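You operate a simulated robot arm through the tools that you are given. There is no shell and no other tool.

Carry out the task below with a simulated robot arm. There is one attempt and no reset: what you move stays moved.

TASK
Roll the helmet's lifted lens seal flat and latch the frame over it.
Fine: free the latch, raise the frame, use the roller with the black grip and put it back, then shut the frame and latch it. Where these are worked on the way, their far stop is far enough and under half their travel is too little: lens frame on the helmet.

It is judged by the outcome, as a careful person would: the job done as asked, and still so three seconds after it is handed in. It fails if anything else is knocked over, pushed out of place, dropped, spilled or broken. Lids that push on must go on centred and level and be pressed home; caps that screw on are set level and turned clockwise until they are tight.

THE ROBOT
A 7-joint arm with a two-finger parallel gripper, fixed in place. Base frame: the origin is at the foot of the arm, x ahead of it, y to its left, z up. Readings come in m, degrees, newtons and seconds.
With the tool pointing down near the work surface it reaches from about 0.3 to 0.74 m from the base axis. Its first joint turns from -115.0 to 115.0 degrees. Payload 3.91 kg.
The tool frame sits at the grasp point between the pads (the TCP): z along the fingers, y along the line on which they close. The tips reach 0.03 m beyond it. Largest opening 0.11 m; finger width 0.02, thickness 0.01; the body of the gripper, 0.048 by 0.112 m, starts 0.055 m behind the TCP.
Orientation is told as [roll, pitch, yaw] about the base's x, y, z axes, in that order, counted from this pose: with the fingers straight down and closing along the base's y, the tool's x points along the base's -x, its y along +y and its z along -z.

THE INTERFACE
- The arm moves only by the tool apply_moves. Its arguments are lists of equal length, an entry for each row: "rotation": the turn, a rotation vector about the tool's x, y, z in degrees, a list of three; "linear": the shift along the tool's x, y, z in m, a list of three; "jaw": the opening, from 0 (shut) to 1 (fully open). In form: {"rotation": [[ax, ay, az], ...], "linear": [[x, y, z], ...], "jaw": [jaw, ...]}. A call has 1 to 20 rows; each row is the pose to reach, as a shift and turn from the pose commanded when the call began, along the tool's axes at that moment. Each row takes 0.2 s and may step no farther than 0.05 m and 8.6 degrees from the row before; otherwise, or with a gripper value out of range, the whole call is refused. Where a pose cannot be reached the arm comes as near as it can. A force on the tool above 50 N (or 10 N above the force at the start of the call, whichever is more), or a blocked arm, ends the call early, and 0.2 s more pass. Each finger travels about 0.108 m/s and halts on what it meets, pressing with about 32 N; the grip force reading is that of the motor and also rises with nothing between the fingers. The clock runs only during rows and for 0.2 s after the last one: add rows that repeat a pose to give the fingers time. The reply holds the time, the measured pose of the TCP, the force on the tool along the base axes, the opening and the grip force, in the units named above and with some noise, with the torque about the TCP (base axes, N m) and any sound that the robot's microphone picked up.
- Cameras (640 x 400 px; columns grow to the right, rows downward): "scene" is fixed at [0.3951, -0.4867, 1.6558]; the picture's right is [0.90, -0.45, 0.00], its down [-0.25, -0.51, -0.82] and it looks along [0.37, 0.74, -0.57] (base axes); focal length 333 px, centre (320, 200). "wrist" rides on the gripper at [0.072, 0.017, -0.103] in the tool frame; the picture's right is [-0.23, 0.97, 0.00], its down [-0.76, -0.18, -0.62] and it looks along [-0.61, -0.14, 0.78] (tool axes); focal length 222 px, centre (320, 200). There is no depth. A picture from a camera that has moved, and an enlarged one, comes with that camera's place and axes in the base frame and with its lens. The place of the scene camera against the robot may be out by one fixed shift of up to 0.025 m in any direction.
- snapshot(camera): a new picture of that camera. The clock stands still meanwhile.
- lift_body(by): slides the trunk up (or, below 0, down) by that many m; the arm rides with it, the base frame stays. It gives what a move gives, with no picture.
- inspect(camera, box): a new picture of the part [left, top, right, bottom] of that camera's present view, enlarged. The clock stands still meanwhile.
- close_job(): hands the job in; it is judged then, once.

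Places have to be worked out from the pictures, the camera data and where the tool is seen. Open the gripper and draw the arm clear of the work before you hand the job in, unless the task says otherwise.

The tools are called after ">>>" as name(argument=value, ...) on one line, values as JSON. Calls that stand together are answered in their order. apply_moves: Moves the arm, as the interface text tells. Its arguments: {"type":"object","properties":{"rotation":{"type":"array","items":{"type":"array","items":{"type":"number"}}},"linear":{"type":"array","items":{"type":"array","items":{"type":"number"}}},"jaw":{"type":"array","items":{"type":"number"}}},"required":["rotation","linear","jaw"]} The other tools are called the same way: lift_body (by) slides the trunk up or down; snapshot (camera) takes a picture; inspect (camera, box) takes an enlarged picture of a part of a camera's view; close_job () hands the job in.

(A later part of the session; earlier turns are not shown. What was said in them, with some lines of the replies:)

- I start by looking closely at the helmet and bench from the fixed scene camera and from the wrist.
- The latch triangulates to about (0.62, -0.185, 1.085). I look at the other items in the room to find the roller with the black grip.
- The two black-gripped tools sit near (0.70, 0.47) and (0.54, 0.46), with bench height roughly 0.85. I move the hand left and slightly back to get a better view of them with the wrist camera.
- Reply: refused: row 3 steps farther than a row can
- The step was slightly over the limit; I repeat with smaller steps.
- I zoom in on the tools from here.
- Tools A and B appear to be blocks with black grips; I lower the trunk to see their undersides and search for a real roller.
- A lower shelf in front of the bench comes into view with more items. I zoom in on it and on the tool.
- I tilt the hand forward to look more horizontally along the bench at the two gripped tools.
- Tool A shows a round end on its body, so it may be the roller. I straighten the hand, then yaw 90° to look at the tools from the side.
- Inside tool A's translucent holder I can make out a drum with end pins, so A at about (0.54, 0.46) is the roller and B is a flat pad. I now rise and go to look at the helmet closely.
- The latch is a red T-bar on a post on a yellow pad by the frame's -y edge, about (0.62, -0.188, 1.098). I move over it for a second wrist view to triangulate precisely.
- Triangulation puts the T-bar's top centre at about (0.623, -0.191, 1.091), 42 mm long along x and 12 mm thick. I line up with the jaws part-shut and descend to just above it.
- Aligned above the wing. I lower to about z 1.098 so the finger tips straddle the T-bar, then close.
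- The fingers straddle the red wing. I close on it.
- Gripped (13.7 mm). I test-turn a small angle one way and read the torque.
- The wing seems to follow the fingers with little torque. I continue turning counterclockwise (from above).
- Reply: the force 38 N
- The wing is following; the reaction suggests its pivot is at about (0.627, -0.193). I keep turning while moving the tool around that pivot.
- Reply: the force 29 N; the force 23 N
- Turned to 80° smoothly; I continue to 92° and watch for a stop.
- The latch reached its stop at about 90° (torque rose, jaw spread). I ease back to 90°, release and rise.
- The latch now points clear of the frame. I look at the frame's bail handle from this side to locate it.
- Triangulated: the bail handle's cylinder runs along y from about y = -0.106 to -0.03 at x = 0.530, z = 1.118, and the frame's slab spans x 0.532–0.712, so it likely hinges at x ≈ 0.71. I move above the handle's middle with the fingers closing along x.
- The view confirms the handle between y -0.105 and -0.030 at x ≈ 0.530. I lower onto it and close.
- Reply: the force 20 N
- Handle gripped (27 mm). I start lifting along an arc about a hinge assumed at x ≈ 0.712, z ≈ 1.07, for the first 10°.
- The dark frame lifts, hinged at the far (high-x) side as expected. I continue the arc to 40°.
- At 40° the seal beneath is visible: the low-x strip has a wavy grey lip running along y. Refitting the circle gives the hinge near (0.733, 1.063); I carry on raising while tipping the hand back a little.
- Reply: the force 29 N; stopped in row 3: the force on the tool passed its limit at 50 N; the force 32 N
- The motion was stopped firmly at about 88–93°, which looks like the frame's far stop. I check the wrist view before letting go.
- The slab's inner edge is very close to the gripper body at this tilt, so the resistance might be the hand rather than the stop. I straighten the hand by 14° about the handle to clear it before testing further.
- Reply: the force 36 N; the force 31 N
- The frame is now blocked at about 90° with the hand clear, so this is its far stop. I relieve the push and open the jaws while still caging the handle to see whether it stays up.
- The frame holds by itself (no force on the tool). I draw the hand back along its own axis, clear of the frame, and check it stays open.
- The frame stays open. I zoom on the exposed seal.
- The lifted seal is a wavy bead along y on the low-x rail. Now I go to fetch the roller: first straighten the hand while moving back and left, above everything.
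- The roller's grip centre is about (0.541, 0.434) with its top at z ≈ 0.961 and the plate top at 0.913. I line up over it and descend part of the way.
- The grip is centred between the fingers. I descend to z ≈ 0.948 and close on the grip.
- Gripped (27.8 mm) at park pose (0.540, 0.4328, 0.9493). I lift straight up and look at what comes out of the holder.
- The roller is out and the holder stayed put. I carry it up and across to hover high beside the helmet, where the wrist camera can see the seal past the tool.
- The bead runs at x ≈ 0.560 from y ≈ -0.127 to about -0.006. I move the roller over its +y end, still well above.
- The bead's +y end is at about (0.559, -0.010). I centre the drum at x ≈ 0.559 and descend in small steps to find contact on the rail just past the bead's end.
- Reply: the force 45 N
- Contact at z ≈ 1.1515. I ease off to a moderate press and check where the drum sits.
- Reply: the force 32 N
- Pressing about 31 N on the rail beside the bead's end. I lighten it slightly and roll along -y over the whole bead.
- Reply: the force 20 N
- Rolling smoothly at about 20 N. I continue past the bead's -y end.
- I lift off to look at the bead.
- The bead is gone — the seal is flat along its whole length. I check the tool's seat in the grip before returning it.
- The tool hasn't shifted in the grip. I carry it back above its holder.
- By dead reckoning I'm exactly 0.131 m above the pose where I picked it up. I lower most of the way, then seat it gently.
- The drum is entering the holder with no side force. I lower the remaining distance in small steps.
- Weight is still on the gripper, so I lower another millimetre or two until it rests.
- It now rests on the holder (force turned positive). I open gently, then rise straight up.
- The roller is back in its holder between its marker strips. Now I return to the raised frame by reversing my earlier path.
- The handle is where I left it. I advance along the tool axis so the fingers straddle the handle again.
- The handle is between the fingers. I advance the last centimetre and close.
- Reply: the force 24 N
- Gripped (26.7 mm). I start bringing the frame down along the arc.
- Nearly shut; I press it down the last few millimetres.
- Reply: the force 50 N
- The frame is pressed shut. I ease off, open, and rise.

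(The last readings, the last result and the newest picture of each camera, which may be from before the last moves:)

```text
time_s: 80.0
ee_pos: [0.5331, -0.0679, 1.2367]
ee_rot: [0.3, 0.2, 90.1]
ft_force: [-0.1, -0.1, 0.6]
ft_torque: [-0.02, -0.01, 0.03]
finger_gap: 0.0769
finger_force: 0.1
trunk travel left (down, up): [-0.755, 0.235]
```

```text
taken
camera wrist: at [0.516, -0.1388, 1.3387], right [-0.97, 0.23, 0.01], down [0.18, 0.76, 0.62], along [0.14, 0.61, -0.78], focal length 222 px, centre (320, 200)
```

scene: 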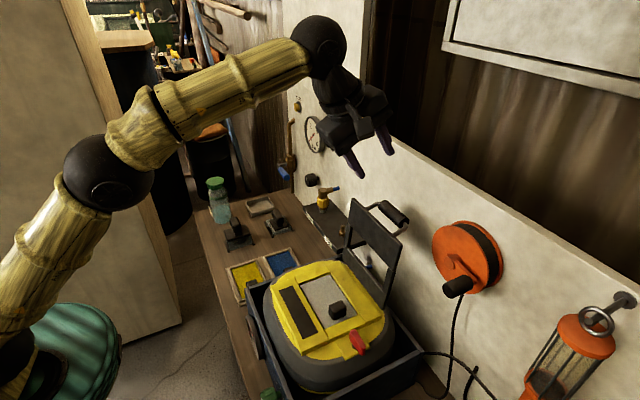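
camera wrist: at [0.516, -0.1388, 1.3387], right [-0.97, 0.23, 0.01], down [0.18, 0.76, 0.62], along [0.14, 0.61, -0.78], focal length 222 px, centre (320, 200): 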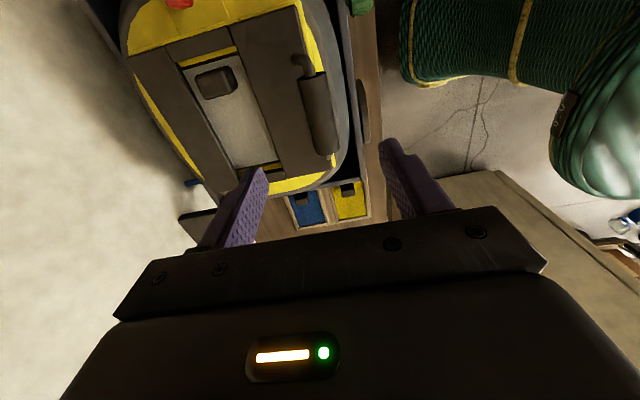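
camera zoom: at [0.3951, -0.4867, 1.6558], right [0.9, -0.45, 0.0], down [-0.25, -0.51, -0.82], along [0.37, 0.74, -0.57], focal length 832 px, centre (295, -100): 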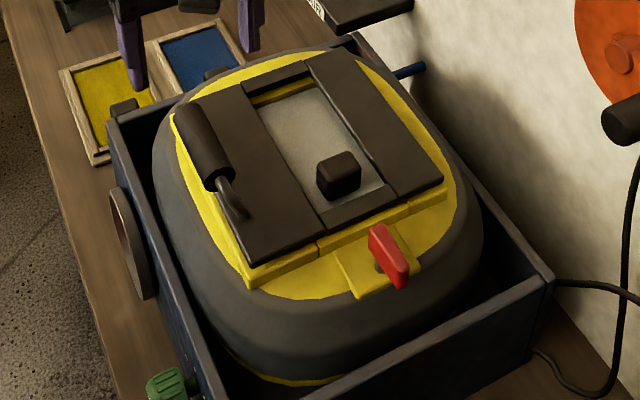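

The frame is shut and stays down. I go back over the latch wing, now pointing along y.

>>> apply_moves(rotation=[[0, 0, 0], [0, 0, 0], [0, 0, 0], [0, 0, 0], [0, 0, 0]], linear=[[0.025, -0.018, 0], [0.05, -0.037, 0], [0.08, -0.06, 0], [0.11, -0.082, 0], [0.1333, -0.098, 0.02]], jaw=[0.5, 0.3, 0.3, 0.3, 0.3])

>>> snapshot(camera="wrist")

>>> inspect(camera="wrist", box=[250, 60, 410, 220])

```text
time_s: 81.2
ee_pos: [0.6321, -0.1998, 1.2159]
ee_rot: [0.5, 0.0, 90.0]
ft_force: [-0.2, 0.2, -0.6]
ft_torque: [0.0, 0.03, -0.03]
finger_gap: 0.0331
finger_force: 0.1
trunk travel left (down, up): [-0.755, 0.235]
```

```text
taken
camera wrist: at [0.6151, -0.2715, 1.3169], right [-0.97, 0.23, 0.01], down [0.18, 0.76, 0.62], along [0.13, 0.61, -0.78], focal length 222 px, centre (320, 200)
```

wrist: 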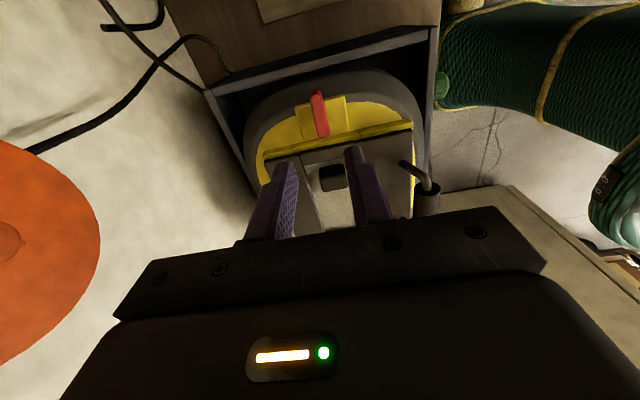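

```text
2.50 times, centred on (330, 140) of wrist
camera zoom: at [0.6151, -0.2715, 1.3169], right [-0.97, 0.23, 0.01], down [0.18, 0.76, 0.62], along [0.13, 0.61, -0.78], focal length 555 px, centre (295, 350)
```

zoom: 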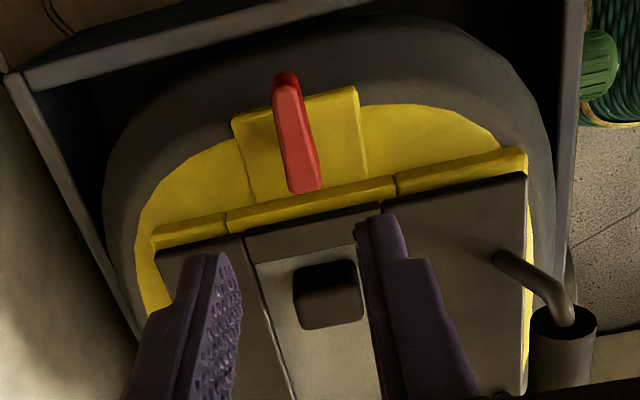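

The wing is centred at about (0.631, -0.200). I descend with the part-open jaws and close on it.

>>> apply_moves(rotation=[[0, 0, 0], [0, 0, 0], [0, 0, 0], [0, 0, 0], [0, 0, 0], [0, 0, 0], [0, 0, 0]], linear=[[0.0007, 0.001, 0.04], [0.0007, 0.001, 0.08], [0.0007, 0.001, 0.105], [0.0007, 0.001, 0.118], [0.0007, 0.001, 0.118], [0.0007, 0.001, 0.118], [0.0007, 0.001, 0.118]], jaw=[0.3, 0.3, 0.3, 0.3, 0.1, 0, 0])

>>> inspect(camera="wrist", box=[230, 100, 430, 240])

```text
time_s: 82.8
ee_pos: [0.6288, -0.2007, 1.0951]
ee_rot: [0.3, 0.1, 90.1]
ft_force: [10.6, -1.0, 1.5]
ft_torque: [-0.2, -0.9, -0.08]
finger_gap: 0.0137
finger_force: 45.0
trunk travel left (down, up): [-0.755, 0.235]
```

```text
2.86 times, centred on (330, 170) of wrist
camera zoom: at [0.6138, -0.273, 1.1967], right [-0.97, 0.23, 0.01], down [0.18, 0.76, 0.62], along [0.14, 0.61, -0.78], focal length 635 px, centre (291, 286)
```

zoom: 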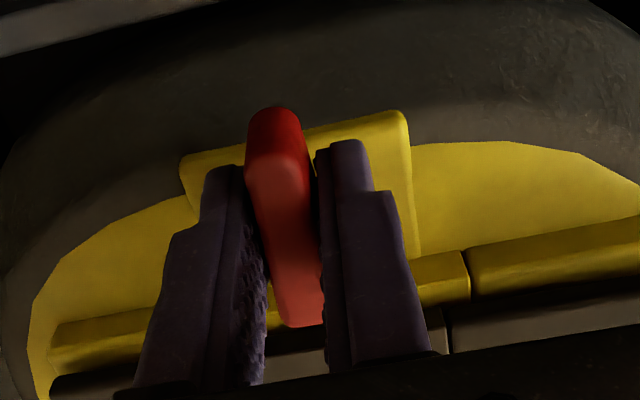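

Gripped. I turn it clockwise back about its pivot, first to about 42°.

>>> apply_moves(rotation=[[0, 0, 8], [0, 0, 16], [0, 0, 24], [0, 0, 32], [0, 0, 40], [0, 0, 48]], linear=[[0.0004, 0.0016, 0], [0.0002, 0.0028, 0], [-0.0003, 0.004, 0], [-0.0009, 0.0051, 0], [-0.0016, 0.0061, 0], [-0.0025, 0.007, 0]], jaw=[0, 0, 0, 0, 0, 0])

>>> inspect(camera="wrist", box=[230, 100, 430, 240])

```text
time_s: 84.2
ee_pos: [0.6233, -0.1994, 1.0958]
ee_rot: [0.5, 0.6, 41.9]
ft_force: [8.7, 3.7, -16.7]
ft_torque: [-0.3, -1.04, -0.02]
finger_gap: 0.0136
finger_force: 44.5
trunk travel left (down, up): [-0.755, 0.235]
```

```text
2.86 times, centred on (330, 170) of wrist
camera zoom: at [0.5593, -0.2335, 1.1975], right [-0.48, 0.88, 0.01], down [0.69, 0.38, 0.61], along [0.54, 0.3, -0.79], focal length 635 px, centre (291, 286)
```

zoom: 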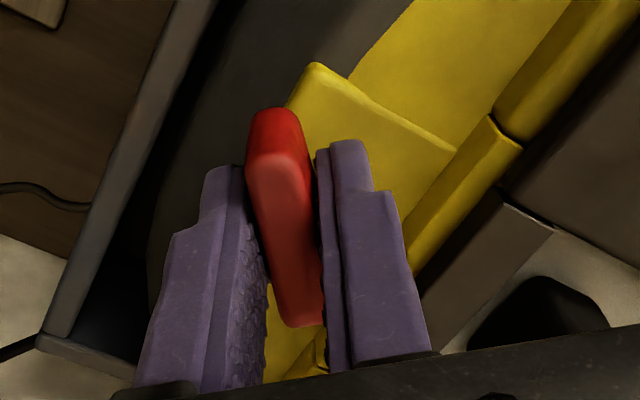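

>>> apply_moves(rotation=[[0, 0, 8], [0, 0, 16], [0, 0, 24], [0, 0, 32], [0, 0, 38]], linear=[[-0.0001, 0.0012, 0.001], [-0.0004, 0.0025, 0.001], [-0.0007, 0.0037, 0.001], [-0.0013, 0.0048, 0.001], [-0.0019, 0.0055, 0.001]], jaw=[0, 0, 0, 0, 0])

>>> inspect(camera="wrist", box=[230, 100, 430, 240])

```text
time_s: 85.4
ee_pos: [0.621, -0.1926, 1.0956]
ee_rot: [0.0, 0.5, 4.0]
ft_force: [6.7, 0.9, -14.6]
ft_torque: [0.12, -0.53, 0.07]
finger_gap: 0.0134
finger_force: 44.2
trunk travel left (down, up): [-0.755, 0.235]
```

```text
2.86 times, centred on (330, 170) of wrist
camera zoom: at [0.5484, -0.18, 1.1975], right [0.16, 0.99, 0.0], down [0.78, -0.13, 0.62], along [0.61, -0.1, -0.79], focal length 635 px, centre (291, 286)
```

zoom: 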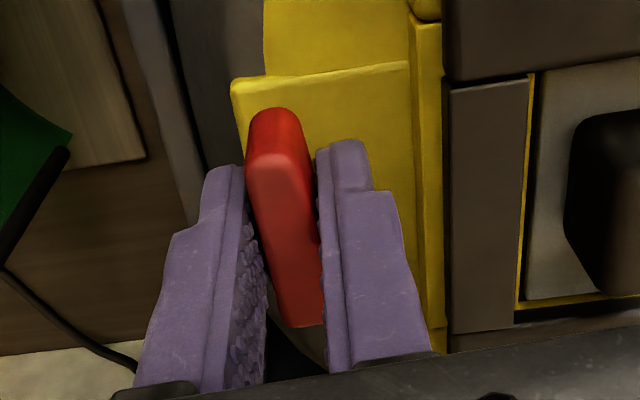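

>>> apply_moves(rotation=[[0, 0, 3], [0, 0, 6], [0, 0, 8]], linear=[[0, 0.0005, 0.001], [0, 0.0009, 0.001], [0, 0.0009, 0.001]], jaw=[0, 0, 0])

>>> inspect(camera="wrist", box=[230, 100, 430, 240])

```text
time_s: 86.2
ee_pos: [0.6199, -0.1911, 1.0951]
ee_rot: [-0.1, 0.4, -3.9]
ft_force: [6.1, 1.2, -5.0]
ft_torque: [0.2, 0.07, 1.1]
finger_gap: 0.0139
finger_force: 44.7
trunk travel left (down, up): [-0.755, 0.235]
```

```text
2.86 times, centred on (330, 170) of wrist
camera zoom: at [0.55, -0.1689, 1.1973], right [0.29, 0.96, 0.0], down [0.75, -0.23, 0.62], along [0.59, -0.18, -0.79], focal length 635 px, centre (291, 286)
```

zoom: 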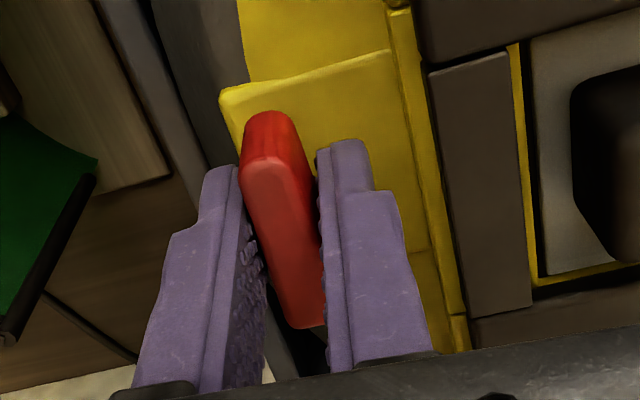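

The wing hit its stop at about 0° (torque 1.1 N m), its original latched position. I ease back to 0°, open, and rise.

>>> apply_moves(rotation=[[0, 0, -3], [0, 0, -3], [0, 0, -3], [0, 0, -3], [0, 0, -3], [0, 0, -3], [0, 0, -3]], linear=[[0, -0.001, 0], [0, -0.001, 0], [0, -0.001, 0], [0, -0.001, -0.001], [0, -0.001, -0.03], [0, -0.001, -0.07], [0, -0.001, -0.12]], jaw=[0, 0.15, 0.27, 0.27, 0.27, 0.27, 0.27])

>>> inspect(camera="scene", box=[240, 240, 420, 400])

>>> inspect(camera="wrist", box=[230, 60, 430, 220])

```text
time_s: 87.8
ee_pos: [0.6205, -0.1931, 1.218]
ee_rot: [-0.1, 0.4, -1.0]
ft_force: [-0.2, 0.7, 0.8]
ft_torque: [-0.02, -0.03, -0.01]
finger_gap: 0.0296
finger_force: 0.1
trunk travel left (down, up): [-0.755, 0.235]
```

```text
2.50 times, centred on (330, 320) of scene
camera zoom: at [0.3951, -0.4867, 1.6558], right [0.9, -0.45, 0.0], down [-0.25, -0.51, -0.82], along [0.37, 0.74, -0.57], focal length 832 px, centre (295, -100)
```

zoom: 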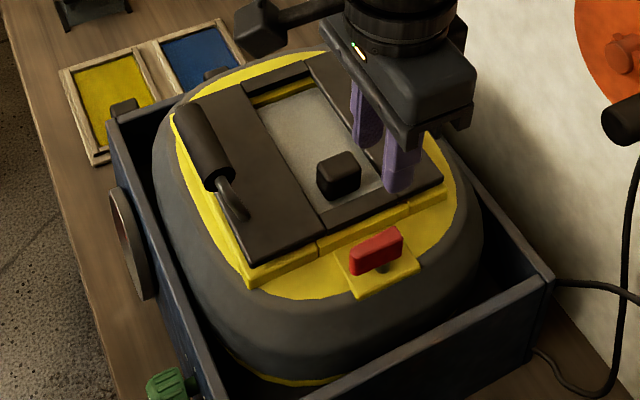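

```text
2.50 times, centred on (330, 140) of wrist
camera zoom: at [0.5483, -0.1742, 1.3197], right [0.24, 0.97, 0.0], down [0.76, -0.19, 0.62], along [0.6, -0.15, -0.79], focal length 555 px, centre (295, 350)
```

zoom: 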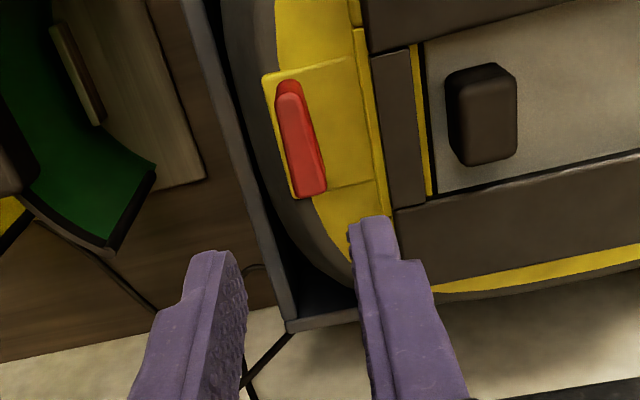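

The latch is back exactly as at the start, with the frame shut. I open the gripper and withdraw clear, then check everything once more.

>>> apply_moves(rotation=[[0, 0, 0], [0, 0, 0], [0, 0, 0], [0, 0, 0], [0, 0, 0], [0, 0, 0], [0, 0, 0], [0, 0, 0]], linear=[[0, 0, -0.04], [0, 0, -0.08], [0.02, 0.02, -0.12], [0.05, 0.04, -0.15], [0.08, 0.06, -0.18], [0.11, 0.08, -0.2], [0.15, 0.1, -0.2], [0.18, 0.12, -0.2]], jaw=[0.5, 0.8, 1, 1, 1, 1, 1, 1])

>>> snapshot(camera="scene")

>>> inspect(camera="scene", box=[190, 165, 310, 255])

>>> inspect(camera="scene", box=[250, 250, 400, 360])

>>> snapshot(camera="wrist")

```text
time_s: 89.6
ee_pos: [0.4414, -0.0717, 1.4198]
ee_rot: [0.0, 0.4, -1.0]
ft_force: [-0.9, 0.2, 0.3]
ft_torque: [0.01, -0.03, 0.02]
finger_gap: 0.1101
finger_force: 0.1
trunk travel left (down, up): [-0.755, 0.235]
```

```text
taken
```

scene: 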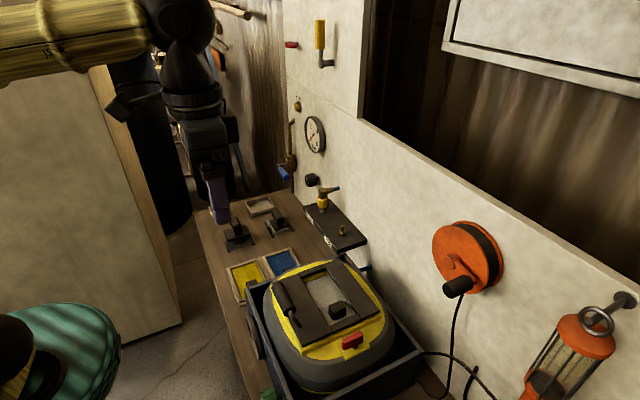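

```text
4.44 times, centred on (250, 210) of scene
camera zoom: at [0.3951, -0.4867, 1.6558], right [0.9, -0.45, 0.0], down [-0.25, -0.51, -0.82], along [0.37, 0.74, -0.57], focal length 1479 px, centre (631, 156)
```

zoom: 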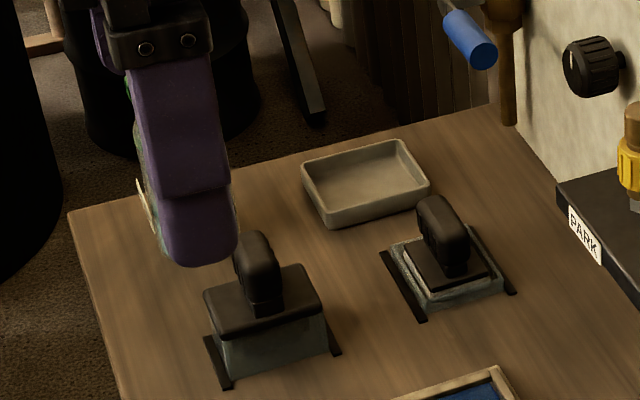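

```text
3.64 times, centred on (325, 305) of scene
camera zoom: at [0.3951, -0.4867, 1.6558], right [0.9, -0.45, 0.0], down [-0.25, -0.51, -0.82], along [0.37, 0.74, -0.57], focal length 1210 px, centre (302, -182)
```

zoom: 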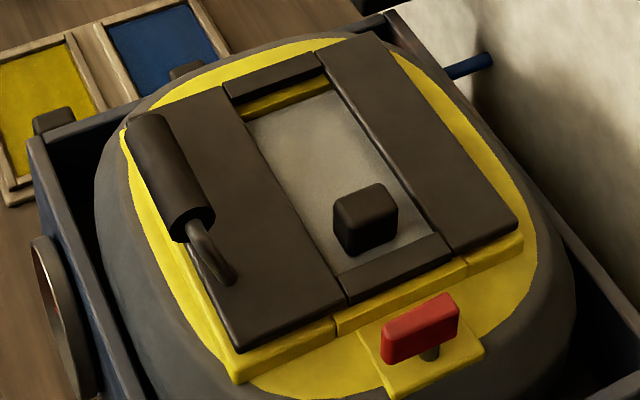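

```text
taken
camera wrist: at [0.3705, -0.0522, 1.5218], right [0.24, 0.97, 0.0], down [0.76, -0.19, 0.62], along [0.6, -0.15, -0.79], focal length 222 px, centre (320, 200)
```

wrist: 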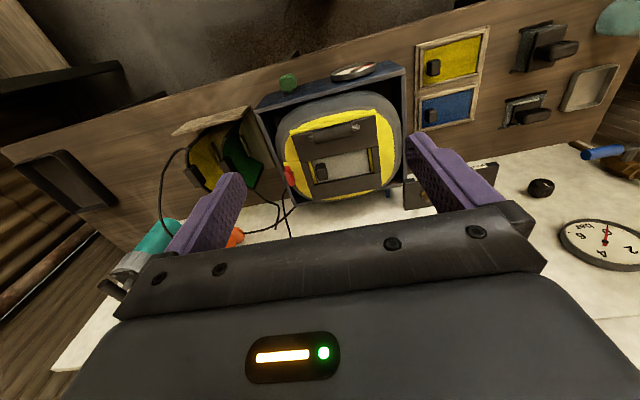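

Everything matches: the frame is shut and latched, the seal is rolled flat, the roller is in its holder, and the arm is clear with the gripper open. I hand the job in.

>>> close_job()

```text
The job is handed in.
```

The job is done and handed in: the lens seal is rolled flat and the frame is shut and latched over it.

- **Latch:** I turned the red latch a quarter turn to free it. After shutting the frame I turned it back to its stop, which is where it started.
- **Frame:** I raised it by its handle to its far stop, about 90°, where it stayed up on its own. Afterwards I lowered it and pressed it shut.
- **Seal:** I made one pass with the black-gripped roller along the full length of the wavy bead. Afterwards no raised bead was visible.
- **Roller:** It went back into its holder and rests there within about a millimetre of where I found it.

In the last pictures nothing else had moved. The gripper was open and the arm was clear of the work when I handed in.
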